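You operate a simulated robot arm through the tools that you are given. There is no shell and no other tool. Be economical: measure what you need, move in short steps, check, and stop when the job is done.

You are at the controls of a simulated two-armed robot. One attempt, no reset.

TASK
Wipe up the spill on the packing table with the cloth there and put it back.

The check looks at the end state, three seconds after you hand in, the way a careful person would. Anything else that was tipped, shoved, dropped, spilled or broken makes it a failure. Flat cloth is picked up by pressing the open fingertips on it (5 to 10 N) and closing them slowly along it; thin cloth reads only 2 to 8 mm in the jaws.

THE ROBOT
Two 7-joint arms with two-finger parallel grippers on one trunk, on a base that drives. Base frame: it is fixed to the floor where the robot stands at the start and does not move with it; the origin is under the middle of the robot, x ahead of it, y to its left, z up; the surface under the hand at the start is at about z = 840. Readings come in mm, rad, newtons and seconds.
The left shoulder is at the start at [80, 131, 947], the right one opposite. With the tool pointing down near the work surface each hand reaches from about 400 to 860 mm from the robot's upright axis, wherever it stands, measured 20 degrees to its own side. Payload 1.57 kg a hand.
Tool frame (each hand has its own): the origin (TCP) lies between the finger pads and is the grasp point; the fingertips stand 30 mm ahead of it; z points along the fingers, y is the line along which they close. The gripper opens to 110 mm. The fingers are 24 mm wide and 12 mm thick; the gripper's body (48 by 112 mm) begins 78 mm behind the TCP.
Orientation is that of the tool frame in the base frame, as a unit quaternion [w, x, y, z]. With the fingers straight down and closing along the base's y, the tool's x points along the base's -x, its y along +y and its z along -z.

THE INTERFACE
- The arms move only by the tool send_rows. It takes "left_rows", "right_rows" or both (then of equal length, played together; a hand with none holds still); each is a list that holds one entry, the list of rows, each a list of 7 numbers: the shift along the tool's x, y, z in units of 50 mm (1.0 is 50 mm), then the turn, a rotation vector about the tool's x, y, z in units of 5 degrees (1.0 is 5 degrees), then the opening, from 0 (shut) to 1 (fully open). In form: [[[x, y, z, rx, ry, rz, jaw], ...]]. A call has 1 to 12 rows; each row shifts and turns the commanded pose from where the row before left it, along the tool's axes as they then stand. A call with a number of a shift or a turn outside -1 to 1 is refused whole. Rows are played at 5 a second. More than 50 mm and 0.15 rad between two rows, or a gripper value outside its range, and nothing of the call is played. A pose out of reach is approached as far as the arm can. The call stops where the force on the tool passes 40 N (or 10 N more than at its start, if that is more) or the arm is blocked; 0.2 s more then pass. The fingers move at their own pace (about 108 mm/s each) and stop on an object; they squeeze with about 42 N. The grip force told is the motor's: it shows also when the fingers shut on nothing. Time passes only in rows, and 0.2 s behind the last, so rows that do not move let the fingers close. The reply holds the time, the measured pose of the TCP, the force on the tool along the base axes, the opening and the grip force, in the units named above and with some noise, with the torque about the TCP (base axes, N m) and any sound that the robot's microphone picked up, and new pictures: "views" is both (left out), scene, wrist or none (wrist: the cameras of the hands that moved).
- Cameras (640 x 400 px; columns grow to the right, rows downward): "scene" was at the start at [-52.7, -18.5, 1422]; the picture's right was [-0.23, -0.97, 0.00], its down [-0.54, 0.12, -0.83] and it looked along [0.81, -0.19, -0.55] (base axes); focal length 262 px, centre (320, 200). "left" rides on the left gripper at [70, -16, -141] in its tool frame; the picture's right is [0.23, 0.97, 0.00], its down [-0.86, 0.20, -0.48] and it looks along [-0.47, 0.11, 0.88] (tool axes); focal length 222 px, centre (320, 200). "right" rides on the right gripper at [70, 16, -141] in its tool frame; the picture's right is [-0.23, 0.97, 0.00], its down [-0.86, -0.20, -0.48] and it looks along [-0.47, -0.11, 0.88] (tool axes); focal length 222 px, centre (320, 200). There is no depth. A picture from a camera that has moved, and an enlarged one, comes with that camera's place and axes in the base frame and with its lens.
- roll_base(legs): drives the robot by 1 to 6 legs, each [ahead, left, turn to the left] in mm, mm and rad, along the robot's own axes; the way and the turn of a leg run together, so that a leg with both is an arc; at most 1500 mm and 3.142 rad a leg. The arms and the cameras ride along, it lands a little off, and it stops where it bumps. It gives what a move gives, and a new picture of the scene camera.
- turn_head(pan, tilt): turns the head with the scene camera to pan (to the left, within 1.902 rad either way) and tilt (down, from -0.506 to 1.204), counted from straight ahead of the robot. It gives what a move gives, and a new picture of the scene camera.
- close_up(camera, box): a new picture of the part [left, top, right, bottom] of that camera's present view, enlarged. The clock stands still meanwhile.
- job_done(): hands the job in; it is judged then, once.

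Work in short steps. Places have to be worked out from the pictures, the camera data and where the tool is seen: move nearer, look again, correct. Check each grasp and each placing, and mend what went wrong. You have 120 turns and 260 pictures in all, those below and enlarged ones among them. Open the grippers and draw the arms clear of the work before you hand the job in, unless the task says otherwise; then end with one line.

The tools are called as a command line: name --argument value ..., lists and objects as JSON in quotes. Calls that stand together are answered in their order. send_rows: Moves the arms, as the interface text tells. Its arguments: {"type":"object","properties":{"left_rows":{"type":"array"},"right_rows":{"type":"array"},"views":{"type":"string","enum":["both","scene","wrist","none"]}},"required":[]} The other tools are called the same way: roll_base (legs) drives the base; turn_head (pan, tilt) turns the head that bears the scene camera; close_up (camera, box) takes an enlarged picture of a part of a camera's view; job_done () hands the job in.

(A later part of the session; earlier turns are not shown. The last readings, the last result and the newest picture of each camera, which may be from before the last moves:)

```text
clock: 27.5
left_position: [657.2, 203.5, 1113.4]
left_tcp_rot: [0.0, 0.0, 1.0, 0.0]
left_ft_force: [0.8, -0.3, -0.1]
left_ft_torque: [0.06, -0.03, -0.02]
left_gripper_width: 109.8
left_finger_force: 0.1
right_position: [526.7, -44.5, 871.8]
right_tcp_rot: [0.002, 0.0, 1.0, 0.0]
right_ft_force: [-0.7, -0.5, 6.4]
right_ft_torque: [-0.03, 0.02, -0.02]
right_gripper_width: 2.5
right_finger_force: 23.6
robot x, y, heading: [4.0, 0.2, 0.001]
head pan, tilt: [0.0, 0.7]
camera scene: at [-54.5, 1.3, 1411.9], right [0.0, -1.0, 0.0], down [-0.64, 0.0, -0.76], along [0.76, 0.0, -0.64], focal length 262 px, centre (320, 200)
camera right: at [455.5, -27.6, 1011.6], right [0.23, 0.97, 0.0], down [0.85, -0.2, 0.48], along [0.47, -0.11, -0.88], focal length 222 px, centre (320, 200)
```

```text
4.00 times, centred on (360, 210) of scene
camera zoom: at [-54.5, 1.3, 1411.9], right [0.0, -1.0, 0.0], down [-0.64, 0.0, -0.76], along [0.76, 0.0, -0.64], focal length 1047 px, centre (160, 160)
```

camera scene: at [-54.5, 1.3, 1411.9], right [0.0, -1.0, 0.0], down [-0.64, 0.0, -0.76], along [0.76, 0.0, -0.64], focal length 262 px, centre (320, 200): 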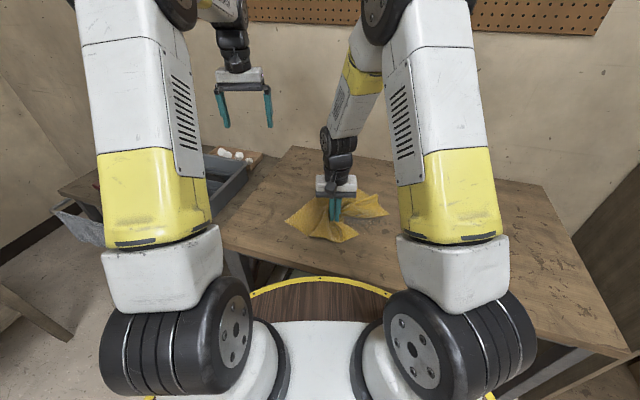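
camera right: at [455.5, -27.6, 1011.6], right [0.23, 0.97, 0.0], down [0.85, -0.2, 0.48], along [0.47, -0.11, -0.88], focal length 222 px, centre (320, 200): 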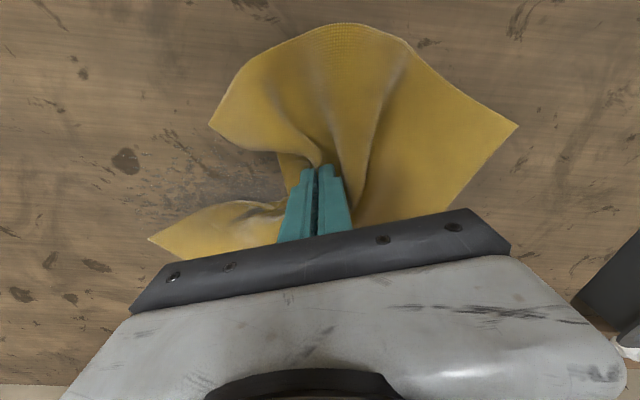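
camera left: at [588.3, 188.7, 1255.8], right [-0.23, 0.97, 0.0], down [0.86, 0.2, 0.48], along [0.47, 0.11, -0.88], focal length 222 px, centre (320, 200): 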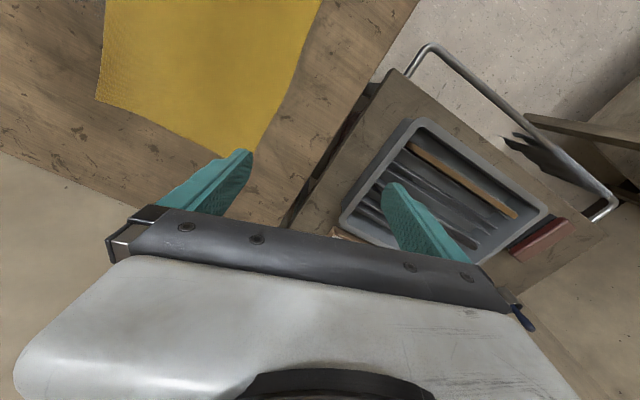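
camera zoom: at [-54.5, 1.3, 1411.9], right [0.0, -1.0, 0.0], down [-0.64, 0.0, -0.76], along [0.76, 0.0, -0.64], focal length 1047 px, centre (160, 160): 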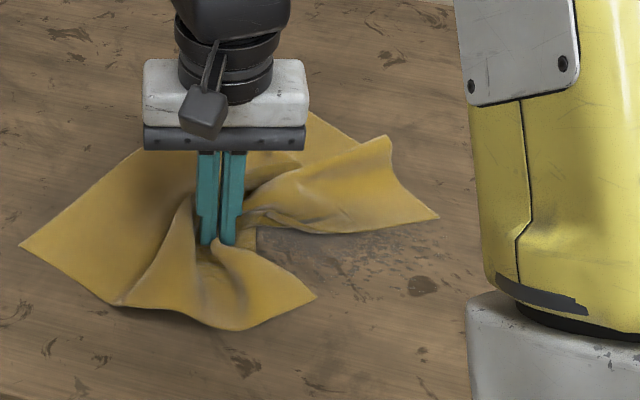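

The visible part of the smear looks paler. I keep rubbing more lanes: x≈505 then across to the far side.

send_rows --right_rows '[[[0.5, -0.4, 0, 0, 0, 0, 0], [0, -0.8, 0, 0, 0, 0, 0], [0, -0.8, 0, 0, 0, 0, 0], [0, -0.8, 0, 0, 0, 0, 0], [0, -0.8, 0, 0, 0, 0, 0], [-0.5, 0, 0, 0, 0, 0, 0], [-0.5, 0, 0, 0, 0, 0, 0], [0, 0.8, 0, 0, 0, 0, 0], [0, 0.8, 0, 0, 0, 0, 0], [0, 0.8, 0, 0, 0, 0, 0], [0, 0.8, 0, 0, 0, 0, 0], [0, 0.5, 0, 0, 0, 0, 0]]]' --views "none"

send_rows --right_rows '[[[-0.5, 0, 0, 0, 0, 0, 0], [0, -0.8, 0, 0, 0, 0, 0], [0, -0.8, 0, 0, 0, 0, 0], [0, -0.8, 0, 0, 0, 0, 0], [0, -0.8, 0, 0, 0, 0, 0], [-0.5, 0, 0, 0, 0, 0, 0], [-0.5, 0, 0, 0, 0, 0, 0], [0, 0.8, 0, 0, 0, 0, 0], [0, 0.8, 0, 0, 0, 0, 0], [0, 0.8, 0, 0, 0, 0, 0], [0, 0.8, 0, 0, 0, 0, 0]]]' --views "both"

close_up --camera "scene" --box '[280, 160, 440, 260]'

```text
clock: 30.1
left_position: [659.4, 203.3, 1114.8]
left_tcp_rot: [0.001, 0.0, 1.0, 0.0]
left_ft_force: [0.8, 0.2, -0.4]
left_ft_torque: [0.05, 0.02, -0.05]
left_gripper_width: 110.2
left_finger_force: 0.1
right_position: [549.9, -38.7, 871.4]
right_tcp_rot: [0.002, 0.001, 1.0, 0.0]
right_ft_force: [-1.1, -0.1, 1.6]
right_ft_torque: [0.01, 0.01, -0.05]
right_gripper_width: 2.7
right_finger_force: 24.3
robot x, y, heading: [-0.8, -1.9, -0.003]
head pan, tilt: [0.0, 0.7]
```

```text
clock: 32.5
left_position: [658.7, 202.5, 1113.3]
left_tcp_rot: [0.0, 0.0, 1.0, 0.0]
left_ft_force: [0.3, 0.7, 0.4]
left_ft_torque: [0.02, -0.01, -0.01]
left_gripper_width: 110.0
left_finger_force: 0.1
right_position: [627.9, -40.3, 870.8]
right_tcp_rot: [0.003, 0.001, 1.0, 0.0]
right_ft_force: [-0.8, 0.1, 1.2]
right_ft_torque: [0.01, 0.02, 0.0]
right_gripper_width: 2.5
right_finger_force: 23.8
robot x, y, heading: [0.1, -0.0, -0.003]
head pan, tilt: [0.0, 0.7]
camera scene: at [-54.3, 1.2, 1411.9], right [0.0, -1.0, 0.0], down [-0.64, 0.0, -0.76], along [0.76, 0.0, -0.64], focal length 262 px, centre (320, 200)
camera right: at [557.4, -23.7, 1011.8], right [0.23, 0.97, 0.0], down [0.85, -0.2, 0.48], along [0.47, -0.11, -0.88], focal length 222 px, centre (320, 200)
```

scene: 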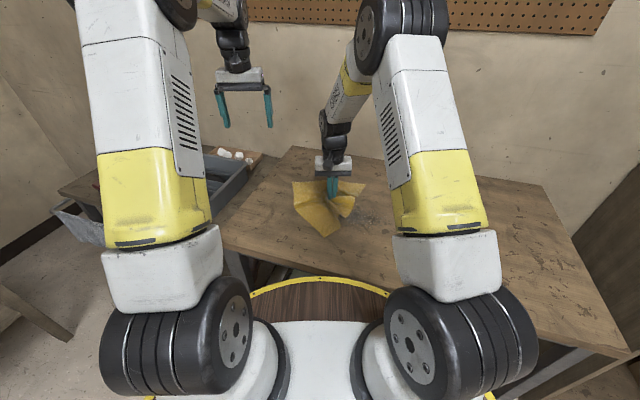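
right: 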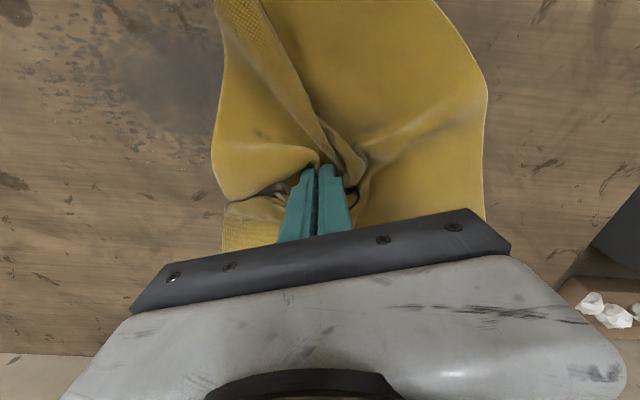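

```text
4.00 times, centred on (360, 210) of scene
camera zoom: at [-54.3, 1.2, 1411.9], right [0.0, -1.0, 0.0], down [-0.64, 0.0, -0.76], along [0.76, 0.0, -0.64], focal length 1047 px, centre (160, 160)
```

zoom: 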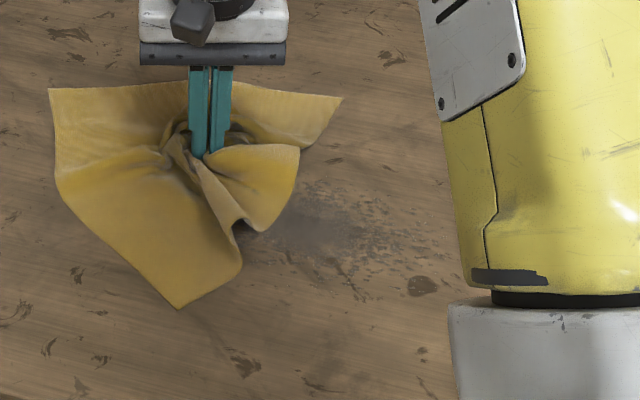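

The patch still shows. I enlarge it to judge where it thinned.

close_up --camera "right" --box '[0, 0, 240, 150]'

close_up --camera "scene" --box '[320, 190, 400, 240]'

```text
2.67 times, centred on (120, 75) of right
camera zoom: at [557.4, -23.7, 1011.8], right [0.23, 0.97, 0.0], down [0.85, -0.2, 0.48], along [0.47, -0.11, -0.88], focal length 592 px, centre (853, 533)
```

zoom: 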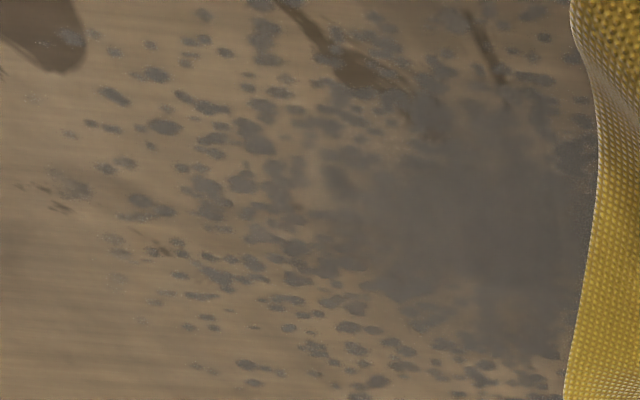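

```text
8.00 times, centred on (360, 215) of scene
camera zoom: at [-54.3, 1.2, 1411.9], right [0.0, -1.0, 0.0], down [-0.64, 0.0, -0.76], along [0.76, 0.0, -0.64], focal length 2095 px, centre (0, 80)
```

zoom: 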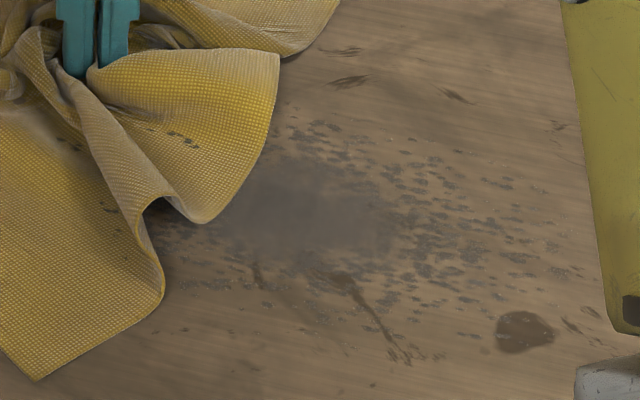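

The stain is hardly reduced; the fingertips probably rested almost bare on the table with little cloth pressure. I lift the cloth so it hangs as a skirt, then set it down on the spill centre (555,-120) to get layers under the fingers.

send_rows --right_rows '[[[0, 0, -0.8, 0, 0, 0, 0], [0, 0, -0.8, 0, 0, 0, 0], [0, 0, -0.8, 0, 0, 0, 0], [0, 0, -0.8, 0, 0, 0, 0], [0.5, -0.5, -0.4, 0, 0, 0, 0], [0.5, -0.5, 0, 0, 0, 0, 0], [0.5, -0.6, 0, 0, 0, 0, 0], [0, 0, 0, 0, 0, 0, 0], [0, 0, 0, 0, 0, 0, 0]]]' --views "both"

close_up --camera "scene" --box '[280, 110, 440, 260]'

```text
clock: 34.5
left_position: [658.0, 203.6, 1114.4]
left_tcp_rot: [0.0, 0.0, 1.0, 0.001]
left_ft_force: [-0.3, 0.1, 0.0]
left_ft_torque: [0.01, -0.01, 0.04]
left_gripper_width: 109.9
left_finger_force: 0.1
right_position: [549.5, -120.7, 1050.8]
right_tcp_rot: [0.003, 0.0, 1.0, -0.001]
right_ft_force: [0.1, 0.3, 0.5]
right_ft_torque: [-0.05, 0.0, -0.01]
right_gripper_width: 2.5
right_finger_force: 24.2
robot x, y, heading: [-1.7, 1.3, -0.001]
head pan, tilt: [0.0, 0.7]
camera scene: at [-54.4, 1.6, 1411.9], right [0.0, -1.0, 0.0], down [-0.64, 0.0, -0.76], along [0.76, 0.0, -0.64], focal length 262 px, centre (320, 200)
camera right: at [480.4, -103.8, 1190.6], right [0.23, 0.97, 0.0], down [0.85, -0.2, 0.48], along [0.47, -0.11, -0.88], focal length 222 px, centre (320, 200)
```

scene: 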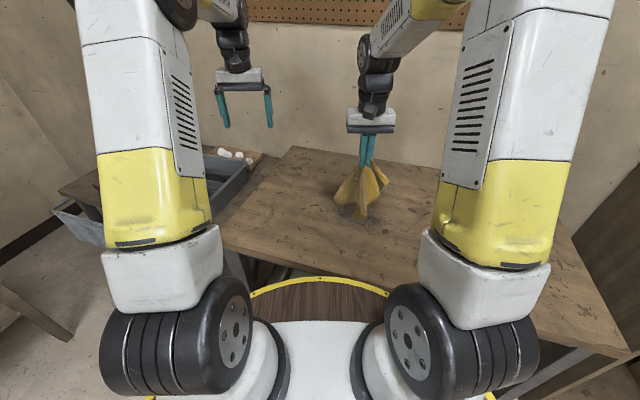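
right: 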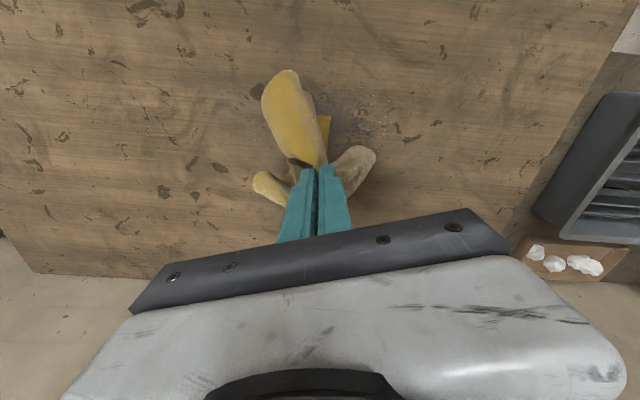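

```text
2.67 times, centred on (360, 185) of scene
camera zoom: at [-54.4, 1.6, 1411.9], right [0.0, -1.0, 0.0], down [-0.64, 0.0, -0.76], along [0.76, 0.0, -0.64], focal length 698 px, centre (213, 240)
```

zoom: 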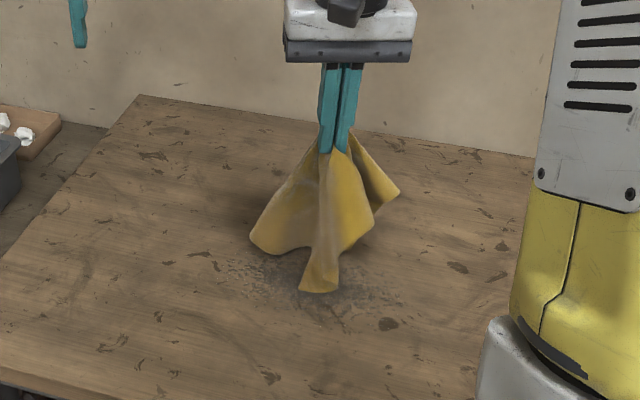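

The underside of the cloth is visibly soiled, so it is taking up liquid. I lower it as a bunch on the spill centre until it presses.

send_rows --right_rows '[[[0, 0, 0.7, 0, 0, 0, 0], [0, 0, 0.7, 0, 0, 0, 0], [0, 0, 0.7, 0, 0, 0, 0], [0, 0, 0.7, 0, 0, 0, 0], [0, 0, 0.4, 0, 0, 0, 0], [0, 0, 0.2, 0, 0, 0, 0], [0, 0, 0.1, 0, 0, 0, 0], [0, 0, 0.04, 0, 0, 0, 0], [0, 0, 0, 0, 0, 0, 0]]]' --views "wrist"

close_up --camera "scene" --box '[280, 110, 440, 260]'

```text
clock: 36.5
left_position: [656.8, 203.8, 1114.3]
left_tcp_rot: [-0.001, 0.001, 1.0, 0.001]
left_ft_force: [0.3, 0.4, 0.7]
left_ft_torque: [-0.04, 0.0, 0.01]
left_gripper_width: 109.9
left_finger_force: 0.1
right_position: [552.2, -120.0, 875.3]
right_tcp_rot: [0.003, 0.001, 1.0, 0.0]
right_ft_force: [-1.0, 0.1, 12.4]
right_ft_torque: [-0.04, -0.11, 0.01]
right_gripper_width: 2.7
right_finger_force: 24.0
robot x, y, heading: [1.3, 1.4, -0.0]
head pan, tilt: [0.0, 0.7]
camera right: at [480.9, -103.2, 1014.9], right [0.23, 0.97, 0.0], down [0.85, -0.2, 0.48], along [0.47, -0.11, -0.88], focal length 222 px, centre (320, 200)
```

right: 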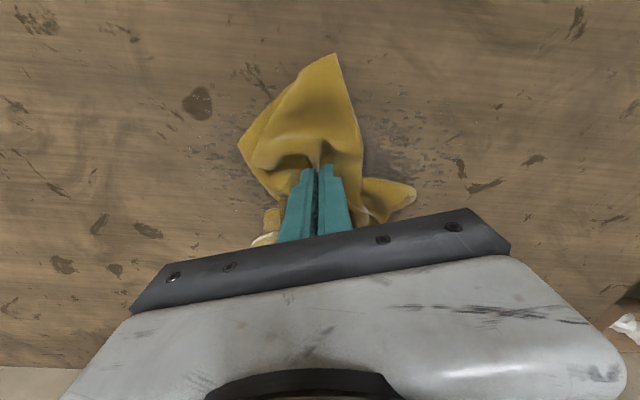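

```text
2.67 times, centred on (360, 185) of scene
camera zoom: at [-54.7, 1.7, 1411.9], right [0.0, -1.0, 0.0], down [-0.64, 0.0, -0.77], along [0.77, 0.0, -0.64], focal length 698 px, centre (213, 240)
```

zoom: 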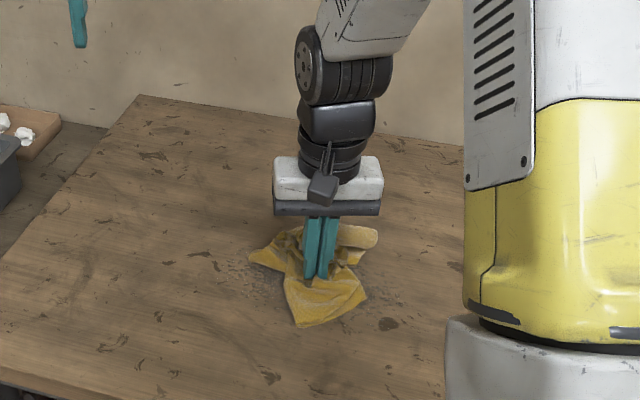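

A good pad now: 12 N with layers under the fingertips (TCP 4 mm higher). I rub lanes across the spill with it.

send_rows --right_rows '[[[0, 0.5, 0, 0, 0, 0, 0], [0, 0.5, 0, 0, 0, 0, 0], [0, 0.5, 0, 0, 0, 0, 0], [0, 0.5, 0, 0, 0, 0, 0], [-0.5, 0, 0, 0, 0, 0, 0], [0, -0.5, 0, 0, 0, 0, 0], [0, -0.5, 0, 0, 0, 0, 0], [0, -0.5, 0, 0, 0, 0, 0], [0, -0.5, 0, 0, 0, 0, 0], [0, -0.5, 0, 0, 0, 0, 0], [0, -0.5, 0, 0, 0, 0, 0], [0, -0.5, 0, 0, 0, 0, 0]]]' --views "both"

close_up --camera "scene" --box '[280, 160, 440, 260]'

```text
clock: 39.1
left_position: [658.3, 203.9, 1114.0]
left_tcp_rot: [-0.001, 0.001, 1.0, 0.0]
left_ft_force: [0.2, 0.6, 0.0]
left_ft_torque: [-0.04, -0.02, -0.02]
left_gripper_width: 109.9
left_finger_force: 0.1
right_position: [577.0, -193.7, 874.7]
right_tcp_rot: [0.001, 0.001, 1.0, 0.0]
right_ft_force: [0.0, 1.1, 9.6]
right_ft_torque: [0.01, -0.05, 0.02]
right_gripper_width: 2.3
right_finger_force: 23.3
robot x, y, heading: [-0.4, 1.3, 0.002]
head pan, tilt: [0.0, 0.7]
camera scene: at [-54.6, 1.9, 1411.9], right [0.0, -1.0, 0.0], down [-0.64, 0.0, -0.76], along [0.76, 0.0, -0.64], focal length 262 px, centre (320, 200)
camera right: at [506.1, -178.7, 1015.2], right [0.23, 0.97, 0.0], down [0.85, -0.2, 0.48], along [0.47, -0.11, -0.88], focal length 222 px, centre (320, 200)
```

scene: 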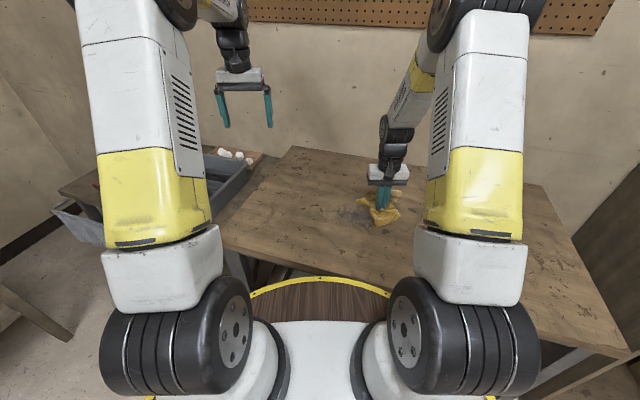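
right: 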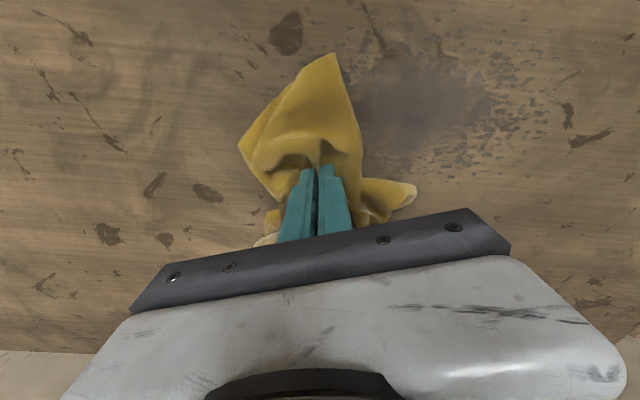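

```text
4.00 times, centred on (360, 210) of scene
camera zoom: at [-54.6, 1.9, 1411.9], right [0.0, -1.0, 0.0], down [-0.64, 0.0, -0.76], along [0.76, 0.0, -0.64], focal length 1047 px, centre (160, 160)
```

zoom: 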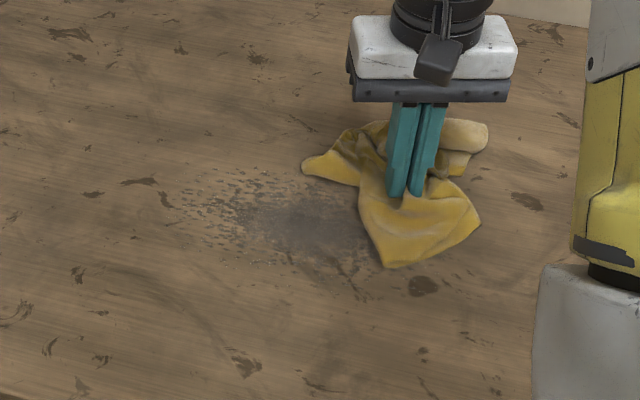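

I compare the same crop as before to see if it has faded overall.

close_up --camera "scene" --box '[310, 190, 406, 250]'

close_up --camera "right" --box '[340, 0, 580, 150]'

```text
6.67 times, centred on (358, 220) of scene
camera zoom: at [-54.6, 1.9, 1411.9], right [0.0, -1.0, 0.0], down [-0.64, 0.0, -0.76], along [0.76, 0.0, -0.64], focal length 1746 px, centre (67, 67)
```

zoom: 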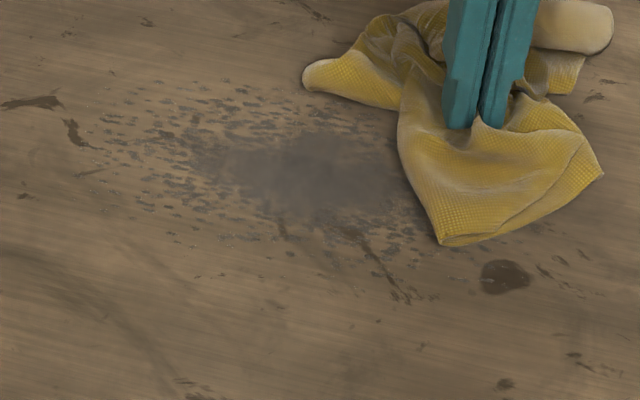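

```text
2.67 times, centred on (460, 75) of right
camera zoom: at [506.1, -178.7, 1015.2], right [0.23, 0.97, 0.0], down [0.85, -0.2, 0.48], along [0.47, -0.11, -0.88], focal length 592 px, centre (-53, 533)
```

zoom: 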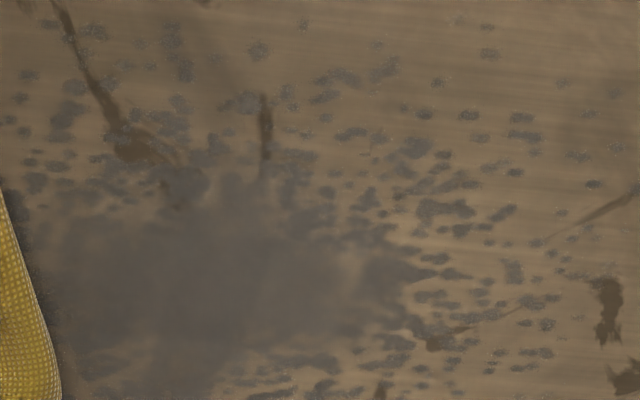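

It does look fainter overall, so wiping works gradually. I continue rubbing back and forth with the pad over the whole patch.

send_rows --right_rows '[[[0.4, 0.6, 0.01, 0, 0, 0, 0], [0, 0.7, 0, 0, 0, 0, 0], [0, 0.7, 0, 0, 0, 0, 0], [0, 0.7, 0, 0, 0, 0, 0], [0, 0.7, 0, 0, 0, 0, 0], [0.6, 0, 0, 0, 0, 0, 0], [0, -0.7, 0, 0, 0, 0, 0], [0, -0.7, 0, 0, 0, 0, 0], [0, -0.7, 0, 0, 0, 0, 0], [0, -0.7, 0, 0, 0, 0, 0], [0, -0.7, 0, 0, 0, 0, 0], [0.5, 0, 0, 0, 0, 0, 0]]]' --views "none"

send_rows --right_rows '[[[0, 0.7, 0, 0, 0, 0, 0], [0, 0.7, 0, 0, 0, 0, 0], [0, 0.7, 0, 0, 0, 0, 0], [0, 0.7, 0, 0, 0, 0, 0], [-0.6, 0, 0, 0, 0, 0, 0], [-0.6, 0, 0, 0, 0, 0, 0], [0, -0.7, 0, 0, 0, 0, 0], [0, -0.7, 0, 0, 0, 0, 0], [0, -0.7, 0, 0, 0, 0, 0], [0, -0.7, 0, 0, 0, 0, 0], [-0.6, 0, 0, 0, 0, 0, 0], [0, 0.7, 0, 0, 0, 0, 0]]]' --views "both"

close_up --camera "scene" --box '[310, 190, 406, 250]'

```text
clock: 41.7
left_position: [657.8, 203.6, 1114.2]
left_tcp_rot: [0.0, 0.0, 1.0, 0.0]
left_ft_force: [-0.3, -0.2, 0.3]
left_ft_torque: [0.03, 0.04, -0.01]
left_gripper_width: 109.7
left_finger_force: 0.0
right_position: [500.7, -201.9, 874.1]
right_tcp_rot: [0.002, 0.001, 1.0, 0.0]
right_ft_force: [3.1, -0.8, 14.6]
right_ft_torque: [-0.04, -0.2, 0.01]
right_gripper_width: 2.4
right_finger_force: 24.5
robot x, y, heading: [-1.9, -1.2, -0.002]
head pan, tilt: [0.0, 0.7]
```

```text
clock: 44.3
left_position: [657.1, 203.6, 1114.5]
left_tcp_rot: [0.0, 0.0, 1.0, 0.0]
left_ft_force: [0.1, -0.6, 0.9]
left_ft_torque: [0.05, 0.0, 0.01]
left_gripper_width: 110.4
left_finger_force: 0.1
right_position: [590.8, -166.7, 874.2]
right_tcp_rot: [0.004, 0.0, 1.0, 0.0]
right_ft_force: [0.2, -3.4, 21.6]
right_ft_torque: [-0.15, -0.18, -0.05]
right_gripper_width: 2.4
right_finger_force: 23.8
robot x, y, heading: [-0.3, -0.6, 0.001]
head pan, tilt: [0.0, 0.7]
camera scene: at [-55.0, 1.2, 1411.9], right [0.0, -1.0, 0.0], down [-0.64, 0.0, -0.77], along [0.77, 0.0, -0.64], focal length 262 px, centre (320, 200)
camera right: at [520.7, -150.2, 1014.4], right [0.23, 0.97, 0.0], down [0.85, -0.2, 0.48], along [0.47, -0.11, -0.88], focal length 222 px, centre (320, 200)
```

scene: 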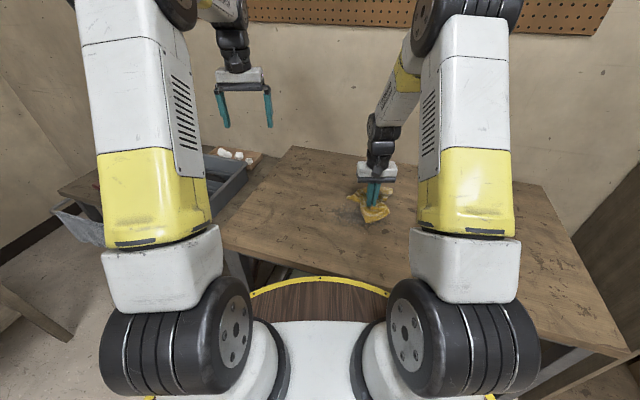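
right: 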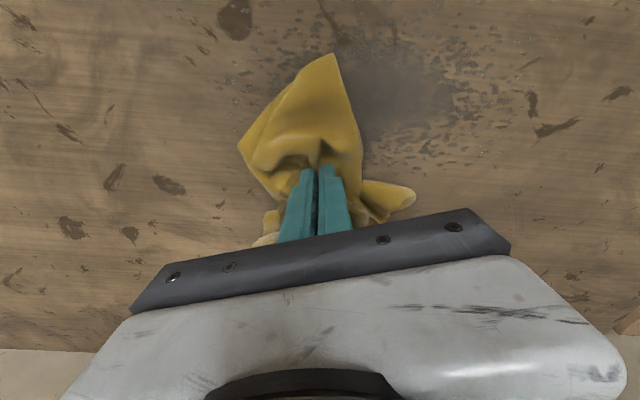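

```text
6.67 times, centred on (358, 220) of scene
camera zoom: at [-55.0, 1.2, 1411.9], right [0.0, -1.0, 0.0], down [-0.64, 0.0, -0.77], along [0.77, 0.0, -0.64], focal length 1746 px, centre (67, 67)
```

zoom: 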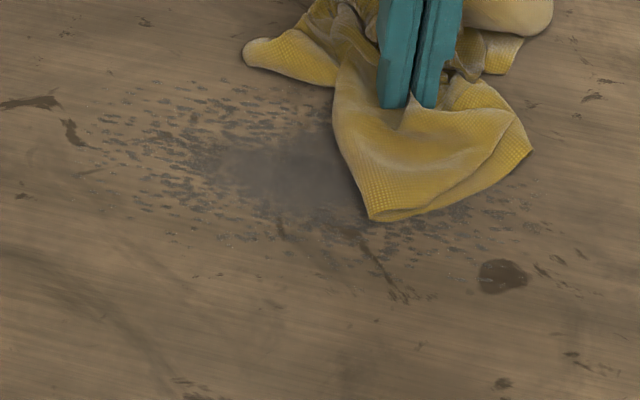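

I do another systematic set of strokes reaching the outer flecks (y from +10 to −235, x 500–620), then lift and compare.

send_rows --right_rows '[[[-0.6, 0, 0, 0, 0, 0, 0], [0, -0.8, 0, 0, 0, 0, 0], [0, -0.7, 0, 0, 0, 0, 0], [0, 0.9, 0, 0, 0, 0, 0], [0, 0.9, 0, 0, 0, 0, 0], [0, 0.9, 0, 0, 0, 0, 0], [0, 0.9, 0, 0, 0, 0, 0], [0, 0.9, 0, 0, 0, 0, 0], [0.6, 0, 0, 0, 0, 0, 0], [0, -0.9, 0, 0, 0, 0, 0], [0, -0.9, 0, 0, 0, 0, 0], [0, -0.9, 0, 0, 0, 0, 0]]]' --views "none"

send_rows --right_rows '[[[0, -0.9, 0, 0, 0, 0, 0], [0, -0.9, 0, 0, 0, 0, 0], [0.6, 0, 0, 0, 0, 0, 0], [0, 0.9, 0, 0, 0, 0, 0], [0, 0.9, 0, 0, 0, 0, 0], [0, 0.9, 0, 0, 0, 0, 0], [0, 0.9, 0, 0, 0, 0, 0], [0, 0.9, 0, 0, 0, 0, 0], [0.6, 0, 0, 0, 0, 0, 0], [0, -0.9, 0, 0, 0, 0, 0], [0, -0.9, 0, 0, 0, 0, 0], [0, -0.9, 0, 0, 0, 0, 0]]]' --views "none"

send_rows --right_rows '[[[0, -0.9, 0, 0, 0, 0, 0], [0, -0.9, 0, 0, 0, 0, 0], [0.6, 0, 0, 0, 0, 0, 0], [0, 0.9, 0, 0, 0, 0, 0], [0, 0.9, 0, 0, 0, 0, 0], [0, 0.9, 0, 0, 0, 0, 0], [0, 0.9, 0, 0, 0, 0, 0], [0, 0.9, 0, 0, 0, 0, 0], [0, 0.3, 0, 0, 0, 0, 0], [0, 0, -0.9, 0, 0, 0, 0], [0, 0, -0.9, 0, 0, 0, 0], [0, 0, -0.9, 0, 0, 0, 0]]]' --views "both"

close_up --camera "scene" --box '[310, 190, 406, 250]'

```text
clock: 46.9
left_position: [657.1, 204.1, 1113.0]
left_tcp_rot: [0.0, 0.0, 1.0, 0.0]
left_ft_force: [0.1, 0.8, -1.2]
left_ft_torque: [-0.05, 0.01, 0.0]
left_gripper_width: 110.2
left_finger_force: 0.0
right_position: [590.4, -149.8, 875.0]
right_tcp_rot: [0.001, 0.0, 1.0, -0.001]
right_ft_force: [-0.5, 2.5, 20.3]
right_ft_torque: [0.01, -0.14, 0.05]
right_gripper_width: 2.3
right_finger_force: 24.1
robot x, y, heading: [-1.6, 3.1, -0.002]
head pan, tilt: [0.0, 0.7]
```

```text
clock: 49.5
left_position: [658.8, 204.8, 1113.6]
left_tcp_rot: [-0.001, 0.0, 1.0, -0.001]
left_ft_force: [0.3, 0.7, 0.5]
left_ft_torque: [-0.01, 0.0, 0.01]
left_gripper_width: 110.1
left_finger_force: 0.1
right_position: [530.4, -149.0, 873.8]
right_tcp_rot: [0.002, 0.0, 1.0, 0.0]
right_ft_force: [0.1, 0.4, 10.3]
right_ft_torque: [-0.06, -0.08, 0.02]
right_gripper_width: 2.5
right_finger_force: 23.9
robot x, y, heading: [-0.1, 1.4, -0.001]
head pan, tilt: [0.0, 0.7]
```

```text
clock: 52.1
left_position: [658.8, 204.3, 1115.0]
left_tcp_rot: [0.0, 0.0, 1.0, 0.0]
left_ft_force: [0.8, -0.2, -0.9]
left_ft_torque: [-0.03, 0.04, 0.02]
left_gripper_width: 109.9
left_finger_force: 0.0
right_position: [500.3, 0.7, 1009.4]
right_tcp_rot: [0.001, 0.0, 1.0, 0.0]
right_ft_force: [1.3, 0.7, 0.1]
right_ft_torque: [-0.03, 0.05, -0.03]
right_gripper_width: 2.5
right_finger_force: 24.2
robot x, y, heading: [0.4, 0.3, 0.002]
head pan, tilt: [0.0, 0.7]
camera scene: at [-54.1, 1.8, 1411.9], right [0.0, -1.0, 0.0], down [-0.64, 0.0, -0.76], along [0.76, 0.0, -0.64], focal length 262 px, centre (320, 200)
camera right: at [430.7, 17.0, 1150.2], right [0.23, 0.97, 0.0], down [0.85, -0.2, 0.48], along [0.47, -0.11, -0.88], focal length 222 px, centre (320, 200)
```

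scene: 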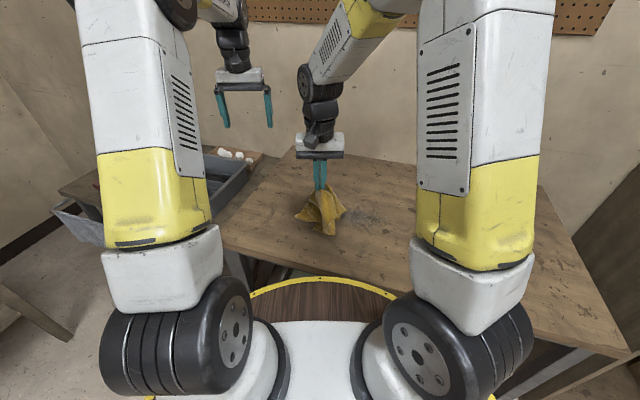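
right: 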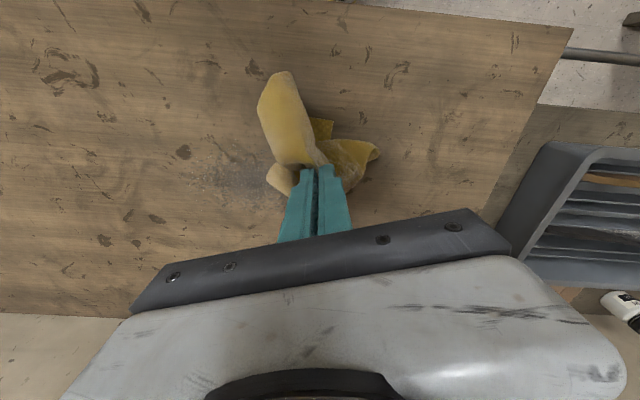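

```text
6.67 times, centred on (358, 220) of scene
camera zoom: at [-54.1, 1.8, 1411.9], right [0.0, -1.0, 0.0], down [-0.64, 0.0, -0.76], along [0.76, 0.0, -0.64], focal length 1746 px, centre (67, 67)
```

zoom: 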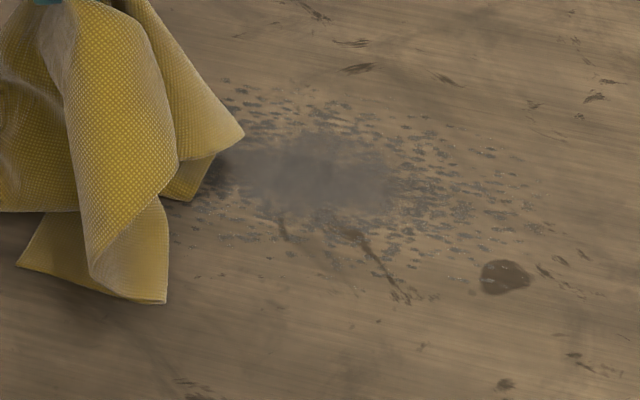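

Hard to tell whether it fades. I return to the earlier pose (577,-194) where I had a wrist close-up, to compare like with like.

send_rows --right_rows '[[[-0.5, -0.8, 0, 0, 0, 0, 0], [-0.5, -0.8, 0, 0, 0, 0, 0], [-0.54, -0.8, 0, 0, 0, 0, 0], [0, -0.9, 0, 0, 0, 0, 0], [0, -0.58, 0.5, 0, 0, 0, 0], [0, 0, 0.9, 0, 0, 0, 0], [0, 0, 0.9, 0, 0, 0, 0], [0, 0, 0.3, 0, 0, 0, 0], [0, 0, 0.06, 0, 0, 0, 0]]]' --views "wrist"

close_up --camera "right" --box '[340, 0, 580, 150]'

```text
clock: 54.1
left_position: [659.1, 203.7, 1113.3]
left_tcp_rot: [0.0, -0.001, 1.0, 0.0]
left_ft_force: [-0.3, 0.6, 0.0]
left_ft_torque: [-0.03, 0.01, 0.02]
left_gripper_width: 110.1
left_finger_force: 0.1
right_position: [577.8, -193.4, 877.3]
right_tcp_rot: [0.003, 0.0, 1.0, 0.0]
right_ft_force: [0.5, 0.4, 1.6]
right_ft_torque: [-0.01, 0.01, 0.02]
right_gripper_width: 2.5
right_finger_force: 23.1
robot x, y, heading: [0.6, -0.9, 0.002]
head pan, tilt: [0.0, 0.7]
camera right: at [507.5, -177.0, 1016.8], right [0.23, 0.97, 0.0], down [0.85, -0.2, 0.48], along [0.47, -0.11, -0.88], focal length 222 px, centre (320, 200)
```

right: 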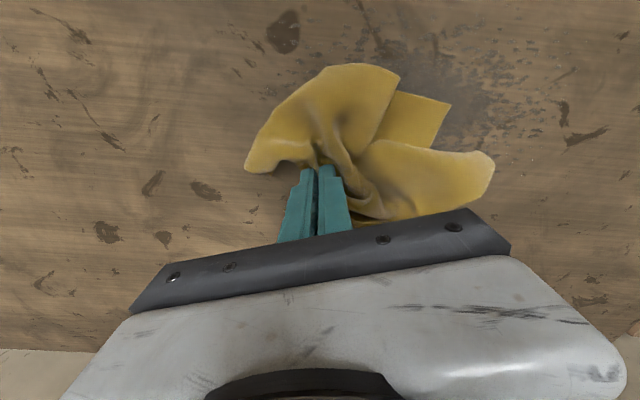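

```text
2.67 times, centred on (460, 75) of right
camera zoom: at [507.5, -177.0, 1016.8], right [0.23, 0.97, 0.0], down [0.85, -0.2, 0.48], along [0.47, -0.11, -0.88], focal length 592 px, centre (-53, 533)
```

zoom: 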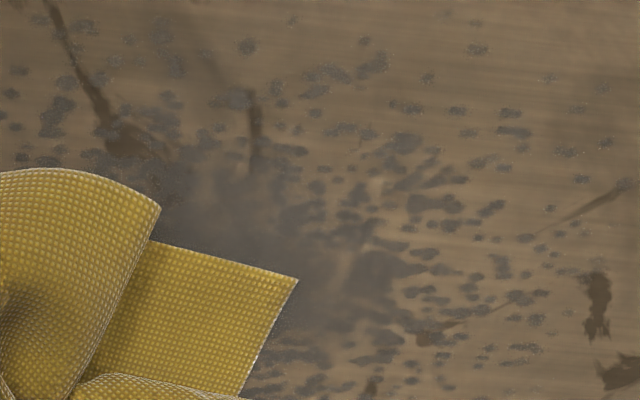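

Now I see local clearing: a lighter streak has appeared in the dark centre. I lift the hand clear to view the whole pattern of removal.

send_rows --right_rows '[[[0, 0, -0.9, 0, 0, 0, 0], [0, 0, -0.9, 0, 0, 0, 0], [-0.7, -0.5, -0.3, 0, 0, 0, 0], [-0.7, -0.7, 0, 0, 0, 0, 0]]]' --views "none"

close_up --camera "right" --box '[320, 0, 560, 150]'

close_up --camera "scene" --box '[310, 190, 406, 250]'

```text
clock: 55.1
left_position: [657.9, 203.5, 1113.9]
left_tcp_rot: [0.0, 0.0, 1.0, 0.001]
left_ft_force: [0.3, 1.0, 0.1]
left_ft_torque: [-0.03, -0.03, 0.02]
left_gripper_width: 109.8
left_finger_force: 0.0
right_position: [648.4, -254.6, 983.3]
right_tcp_rot: [0.002, 0.0, 1.0, 0.0]
right_ft_force: [-1.0, 0.7, 0.0]
right_ft_torque: [-0.03, -0.01, 0.0]
right_gripper_width: 2.2
right_finger_force: 23.7
robot x, y, heading: [0.9, 0.6, 0.004]
head pan, tilt: [0.0, 0.7]
```

```text
2.67 times, centred on (440, 75) of right
camera zoom: at [577.9, -237.0, 1122.8], right [0.23, 0.97, 0.0], down [0.85, -0.2, 0.48], along [0.47, -0.11, -0.88], focal length 592 px, centre (0, 533)
```

zoom: 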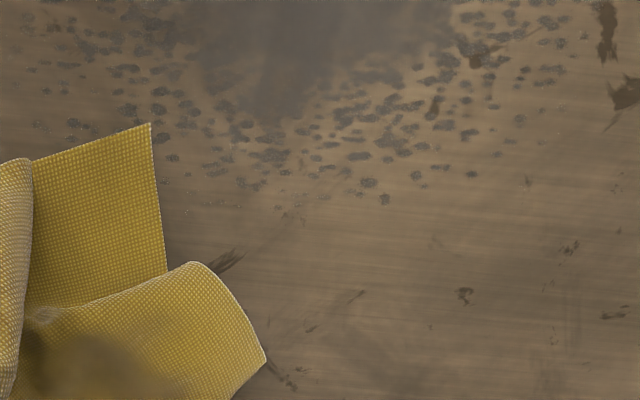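

```text
6.67 times, centred on (358, 220) of scene
camera zoom: at [-54.7, 1.9, 1411.9], right [0.0, -1.0, 0.0], down [-0.64, 0.0, -0.77], along [0.77, 0.0, -0.64], focal length 1746 px, centre (67, 67)
```

zoom: 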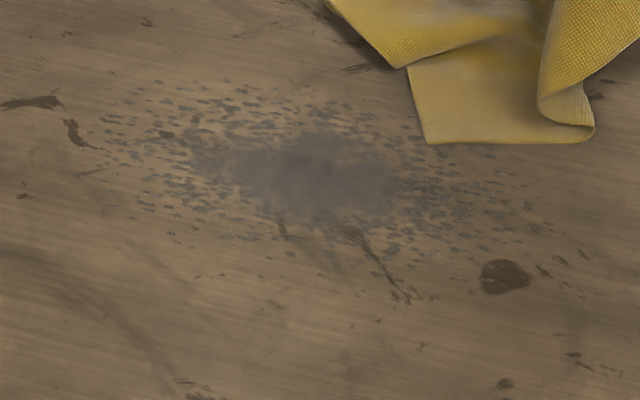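

I shift the hand back so the camera looks straight on the patch with the cloth held aside to the right.

send_rows --right_rows '[[[0.9, -0.2, 0, 0, 0, 0, 0], [0.7, -0.6, 0, 0, 0, 0, 0], [0, 0, 0, 0, 0, 0, 0]]]' --views "wrist"

close_up --camera "right" --box '[340, 0, 580, 150]'

```text
clock: 55.9
left_position: [658.1, 203.1, 1114.8]
left_tcp_rot: [0.0, -0.001, 1.0, 0.0]
left_ft_force: [1.0, -0.4, 0.4]
left_ft_torque: [0.02, -0.02, -0.04]
left_gripper_width: 110.2
left_finger_force: 0.1
right_position: [567.3, -296.2, 981.8]
right_tcp_rot: [0.002, -0.001, 1.0, 0.0]
right_ft_force: [-0.3, -0.3, 0.0]
right_ft_torque: [-0.01, 0.0, 0.02]
right_gripper_width: 2.5
right_finger_force: 24.1
robot x, y, heading: [1.3, -1.3, -0.001]
head pan, tilt: [0.0, 0.7]
camera right: at [496.6, -278.9, 1121.4], right [0.23, 0.97, 0.0], down [0.85, -0.2, 0.48], along [0.47, -0.11, -0.88], focal length 222 px, centre (320, 200)
```

right: 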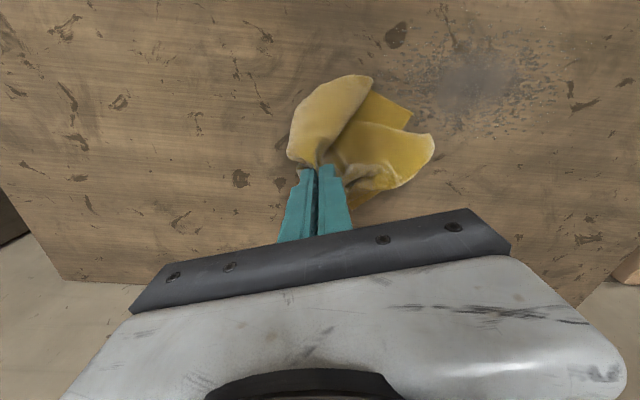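

```text
2.67 times, centred on (460, 75) of right
camera zoom: at [496.6, -278.9, 1121.4], right [0.23, 0.97, 0.0], down [0.85, -0.2, 0.48], along [0.47, -0.11, -0.88], focal length 592 px, centre (-53, 533)
```

zoom: 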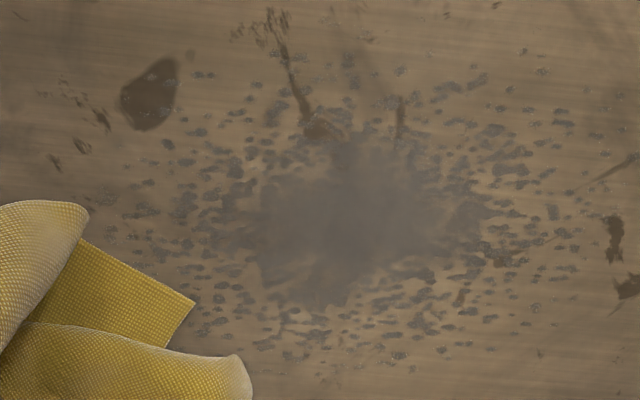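

I have a clear reference picture: spill centre (543,-114), core radius about 50 mm, flecks to 95 mm. As a test I press the bunch onto the centre at about 15 N and rub slowly in short strokes, then compare.

send_rows --right_rows '[[[0.1, 0.9, 0, 0, 0, 0, 0], [0.1, 0.9, 0, 0, 0, 0, 0], [0.1, 0.9, 0, 0, 0, 0, 0], [0.18, 0.94, 0, 0, 0, 0, 0], [0, 0, 0.8, 0, 0, 0, 0], [0, 0, 0.8, 0, 0, 0, 0], [0, 0, 0.4, 0, 0, 0, 0], [0, 0, 0.1, 0, 0, 0, 0], [0, 0, 0.06, 0, 0, 0, 0]]]' --views "wrist"

```text
clock: 57.9
left_position: [657.3, 203.7, 1114.9]
left_tcp_rot: [0.0, 0.0, 1.0, 0.0]
left_ft_force: [0.1, -0.6, 0.0]
left_ft_torque: [0.01, -0.01, 0.01]
left_gripper_width: 110.0
left_finger_force: 0.0
right_position: [543.7, -112.2, 874.4]
right_tcp_rot: [0.003, 0.0, 1.0, 0.0]
right_ft_force: [-3.7, -0.7, 21.3]
right_ft_torque: [0.04, -0.04, -0.01]
right_gripper_width: 2.3
right_finger_force: 24.3
robot x, y, heading: [2.2, 0.5, -0.0]
head pan, tilt: [0.0, 0.7]
camera right: at [473.3, -95.3, 1014.7], right [0.23, 0.97, 0.0], down [0.85, -0.2, 0.48], along [0.47, -0.11, -0.87], focal length 222 px, centre (320, 200)
```

right: 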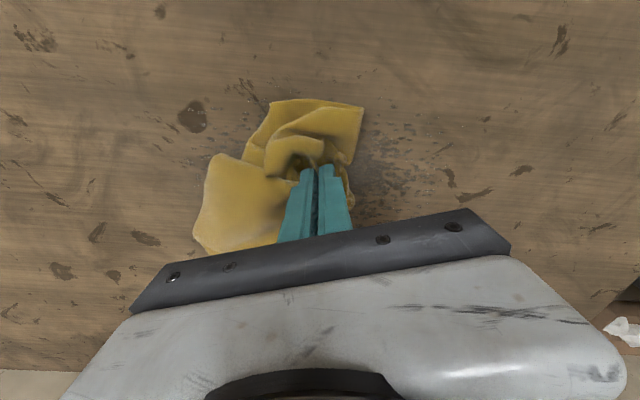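

send_rows --right_rows '[[[0, 0.2, 0, 0, 0, 0, 0], [0, 0.2, 0, 0, 0, 0, 0], [0, -0.2, 0, 0, 0, 0, 0], [0, -0.2, 0, 0, 0, 0, 0], [0, -0.2, 0, 0, 0, 0, 0], [0, -0.2, 0, 0, 0, 0, 0], [0, 0.2, 0, 0, 0, 0, 0], [0, 0.2, 0, 0, 0, 0, 0], [0, 0.2, 0, 0, 0, 0, 0], [0, 0.2, 0, 0, 0, 0, 0], [0, -0.2, 0, 0, 0, 0, 0], [0, -0.2, 0, 0, 0, 0, 0]]]' --views "none"

send_rows --right_rows '[[[0, 0, -0.9, 0, 0, 0, 0], [0, 0, -0.9, 0, 0, 0, 0], [0, -0.9, -0.35, 0, 0, 0, 0], [-0.16, -0.9, 0, 0, 0, 0, 0], [-0.16, -0.9, 0, 0, 0, 0, 0], [-0.16, -0.9, 0, 0, 0, 0, 0], [0, 0, 0, 0, 0, 0, 0]]]' --views "none"

close_up --camera "right" --box '[340, 0, 580, 150]'

```text
clock: 60.5
left_position: [657.9, 205.0, 1114.1]
left_tcp_rot: [0.0, 0.0, 1.0, 0.0]
left_ft_force: [-0.1, -0.6, 0.7]
left_ft_torque: [-0.01, -0.02, 0.03]
left_gripper_width: 110.1
left_finger_force: 0.1
right_position: [543.7, -110.3, 873.3]
right_tcp_rot: [0.003, -0.001, 1.0, 0.001]
right_ft_force: [-0.8, 8.4, 25.2]
right_ft_torque: [0.24, -0.09, 0.04]
right_gripper_width: 2.5
right_finger_force: 24.0
robot x, y, heading: [-0.7, -0.6, -0.003]
head pan, tilt: [0.0, 0.7]
```

```text
clock: 62.1
left_position: [657.5, 204.0, 1114.3]
left_tcp_rot: [-0.001, 0.0, 1.0, 0.001]
left_ft_force: [-0.2, -0.4, 0.2]
left_ft_torque: [0.04, -0.05, 0.02]
left_gripper_width: 109.9
left_finger_force: 0.1
right_position: [567.4, -293.1, 980.1]
right_tcp_rot: [0.003, 0.0, 1.0, -0.001]
right_ft_force: [0.1, -0.2, 0.9]
right_ft_torque: [-0.01, -0.02, 0.02]
right_gripper_width: 2.6
right_finger_force: 24.2
robot x, y, heading: [1.4, 4.4, -0.004]
head pan, tilt: [0.0, 0.7]
```

```text
2.67 times, centred on (460, 75) of right
camera zoom: at [497.0, -276.0, 1121.3], right [0.23, 0.97, 0.0], down [0.85, -0.2, 0.48], along [0.47, -0.11, -0.88], focal length 592 px, centre (-53, 533)
```

zoom: 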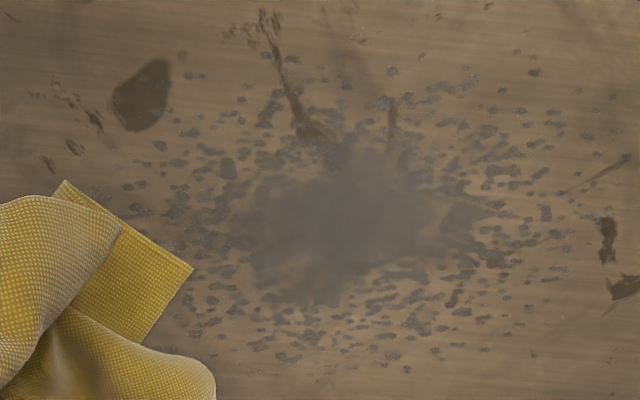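

The pattern is the same but looks slightly browner, i.e. perhaps fading uniformly. I do a longer session at about 20 N over the whole patch and compare again.

send_rows --right_rows '[[[0.16, 0.9, 0, 0, 0, 0, 0], [0.16, 0.9, 0, 0, 0, 0, 0], [0.16, 0.9, 0, 0, 0, 0, 0], [0, 0.9, 0, 0, 0, 0, 0], [0, 0, 0.8, 0, 0, 0, 0], [0, 0, 0.8, 0, 0, 0, 0], [0, 0, 0.4, 0, 0, 0, 0], [0, 0, 0.1, 0, 0, 0, 0], [0, 0, 0.04, 0, 0, 0, 0], [0, 0, 0, 0, 0, 0, 0]]]' --views "none"

send_rows --right_rows '[[[0, 0.4, 0, 0, 0, 0, 0], [0, 0.4, 0, 0, 0, 0, 0], [0, 0.4, 0, 0, 0, 0, 0], [0.3, 0, 0, 0, 0, 0, 0], [0, -0.4, 0, 0, 0, 0, 0], [0, -0.4, 0, 0, 0, 0, 0], [0, -0.4, 0, 0, 0, 0, 0], [0, -0.4, 0, 0, 0, 0, 0], [0, -0.4, 0, 0, 0, 0, 0], [0, -0.4, 0, 0, 0, 0, 0], [-0.3, 0, 0, 0, 0, 0, 0], [-0.3, 0, 0, 0, 0, 0, 0]]]' --views "none"

send_rows --right_rows '[[[0, 0.4, 0, 0, 0, 0, 0], [0, 0.4, 0, 0, 0, 0, 0], [0, 0.4, 0, 0, 0, 0, 0], [0, 0.4, 0, 0, 0, 0, 0], [0, 0.4, 0, 0, 0, 0, 0], [0, 0.4, 0, 0, 0, 0, 0], [-0.4, 0, 0, 0, 0, 0, 0], [0, -0.4, 0, 0, 0, 0, 0], [0, -0.4, 0, 0, 0, 0, 0], [0, -0.4, 0, 0, 0, 0, 0], [0, -0.4, 0, 0, 0, 0, 0], [0, -0.4, 0, 0, 0, 0, 0]]]' --views "none"

```text
clock: 64.2
left_position: [656.8, 203.9, 1114.6]
left_tcp_rot: [0.0, 0.0, 1.0, 0.0]
left_ft_force: [0.4, 0.4, -0.7]
left_ft_torque: [-0.03, 0.0, -0.01]
left_gripper_width: 110.1
left_finger_force: 0.0
right_position: [544.0, -111.0, 877.0]
right_tcp_rot: [0.005, 0.0, 1.0, 0.001]
right_ft_force: [-3.4, -0.5, 17.1]
right_ft_torque: [-0.12, 0.07, -0.04]
right_gripper_width: 2.4
right_finger_force: 24.2
robot x, y, heading: [1.1, -1.0, -0.001]
head pan, tilt: [0.0, 0.7]
stopped in row 10 (right hand): the force on the tool passed its limit at 42 N (the readings are from after the stop); the commanded pose is now the measured one
```

```text
clock: 66.5
left_position: [656.9, 203.7, 1114.6]
left_tcp_rot: [0.001, 0.0, 1.0, 0.0]
left_ft_force: [-0.3, 0.0, 0.4]
left_ft_torque: [0.01, -0.02, 0.02]
left_gripper_width: 110.0
left_finger_force: 0.1
right_position: [533.4, -172.0, 876.4]
right_tcp_rot: [0.002, 0.001, 1.0, 0.0]
right_ft_force: [-1.8, -0.2, 16.9]
right_ft_torque: [-0.08, 0.07, -0.03]
right_gripper_width: 2.7
right_finger_force: 23.7
robot x, y, heading: [1.5, -1.9, 0.003]
head pan, tilt: [0.0, 0.7]
stopped in row 11 (right hand): the force on the tool passed its limit at 42 N (the readings are from after the stop); the commanded pose is now the measured one
```

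```text
clock: 69.1
left_position: [658.2, 204.3, 1116.1]
left_tcp_rot: [0.0, -0.001, 1.0, 0.0]
left_ft_force: [0.3, -0.7, -0.2]
left_ft_torque: [-0.01, 0.04, -0.01]
left_gripper_width: 109.8
left_finger_force: 0.1
right_position: [553.0, -151.7, 876.0]
right_tcp_rot: [0.003, 0.001, 1.0, 0.0]
right_ft_force: [0.4, 6.1, 31.7]
right_ft_torque: [0.01, 0.02, 0.02]
right_gripper_width: 2.7
right_finger_force: 23.6
robot x, y, heading: [4.0, 1.5, 0.003]
head pan, tilt: [0.0, 0.7]
```

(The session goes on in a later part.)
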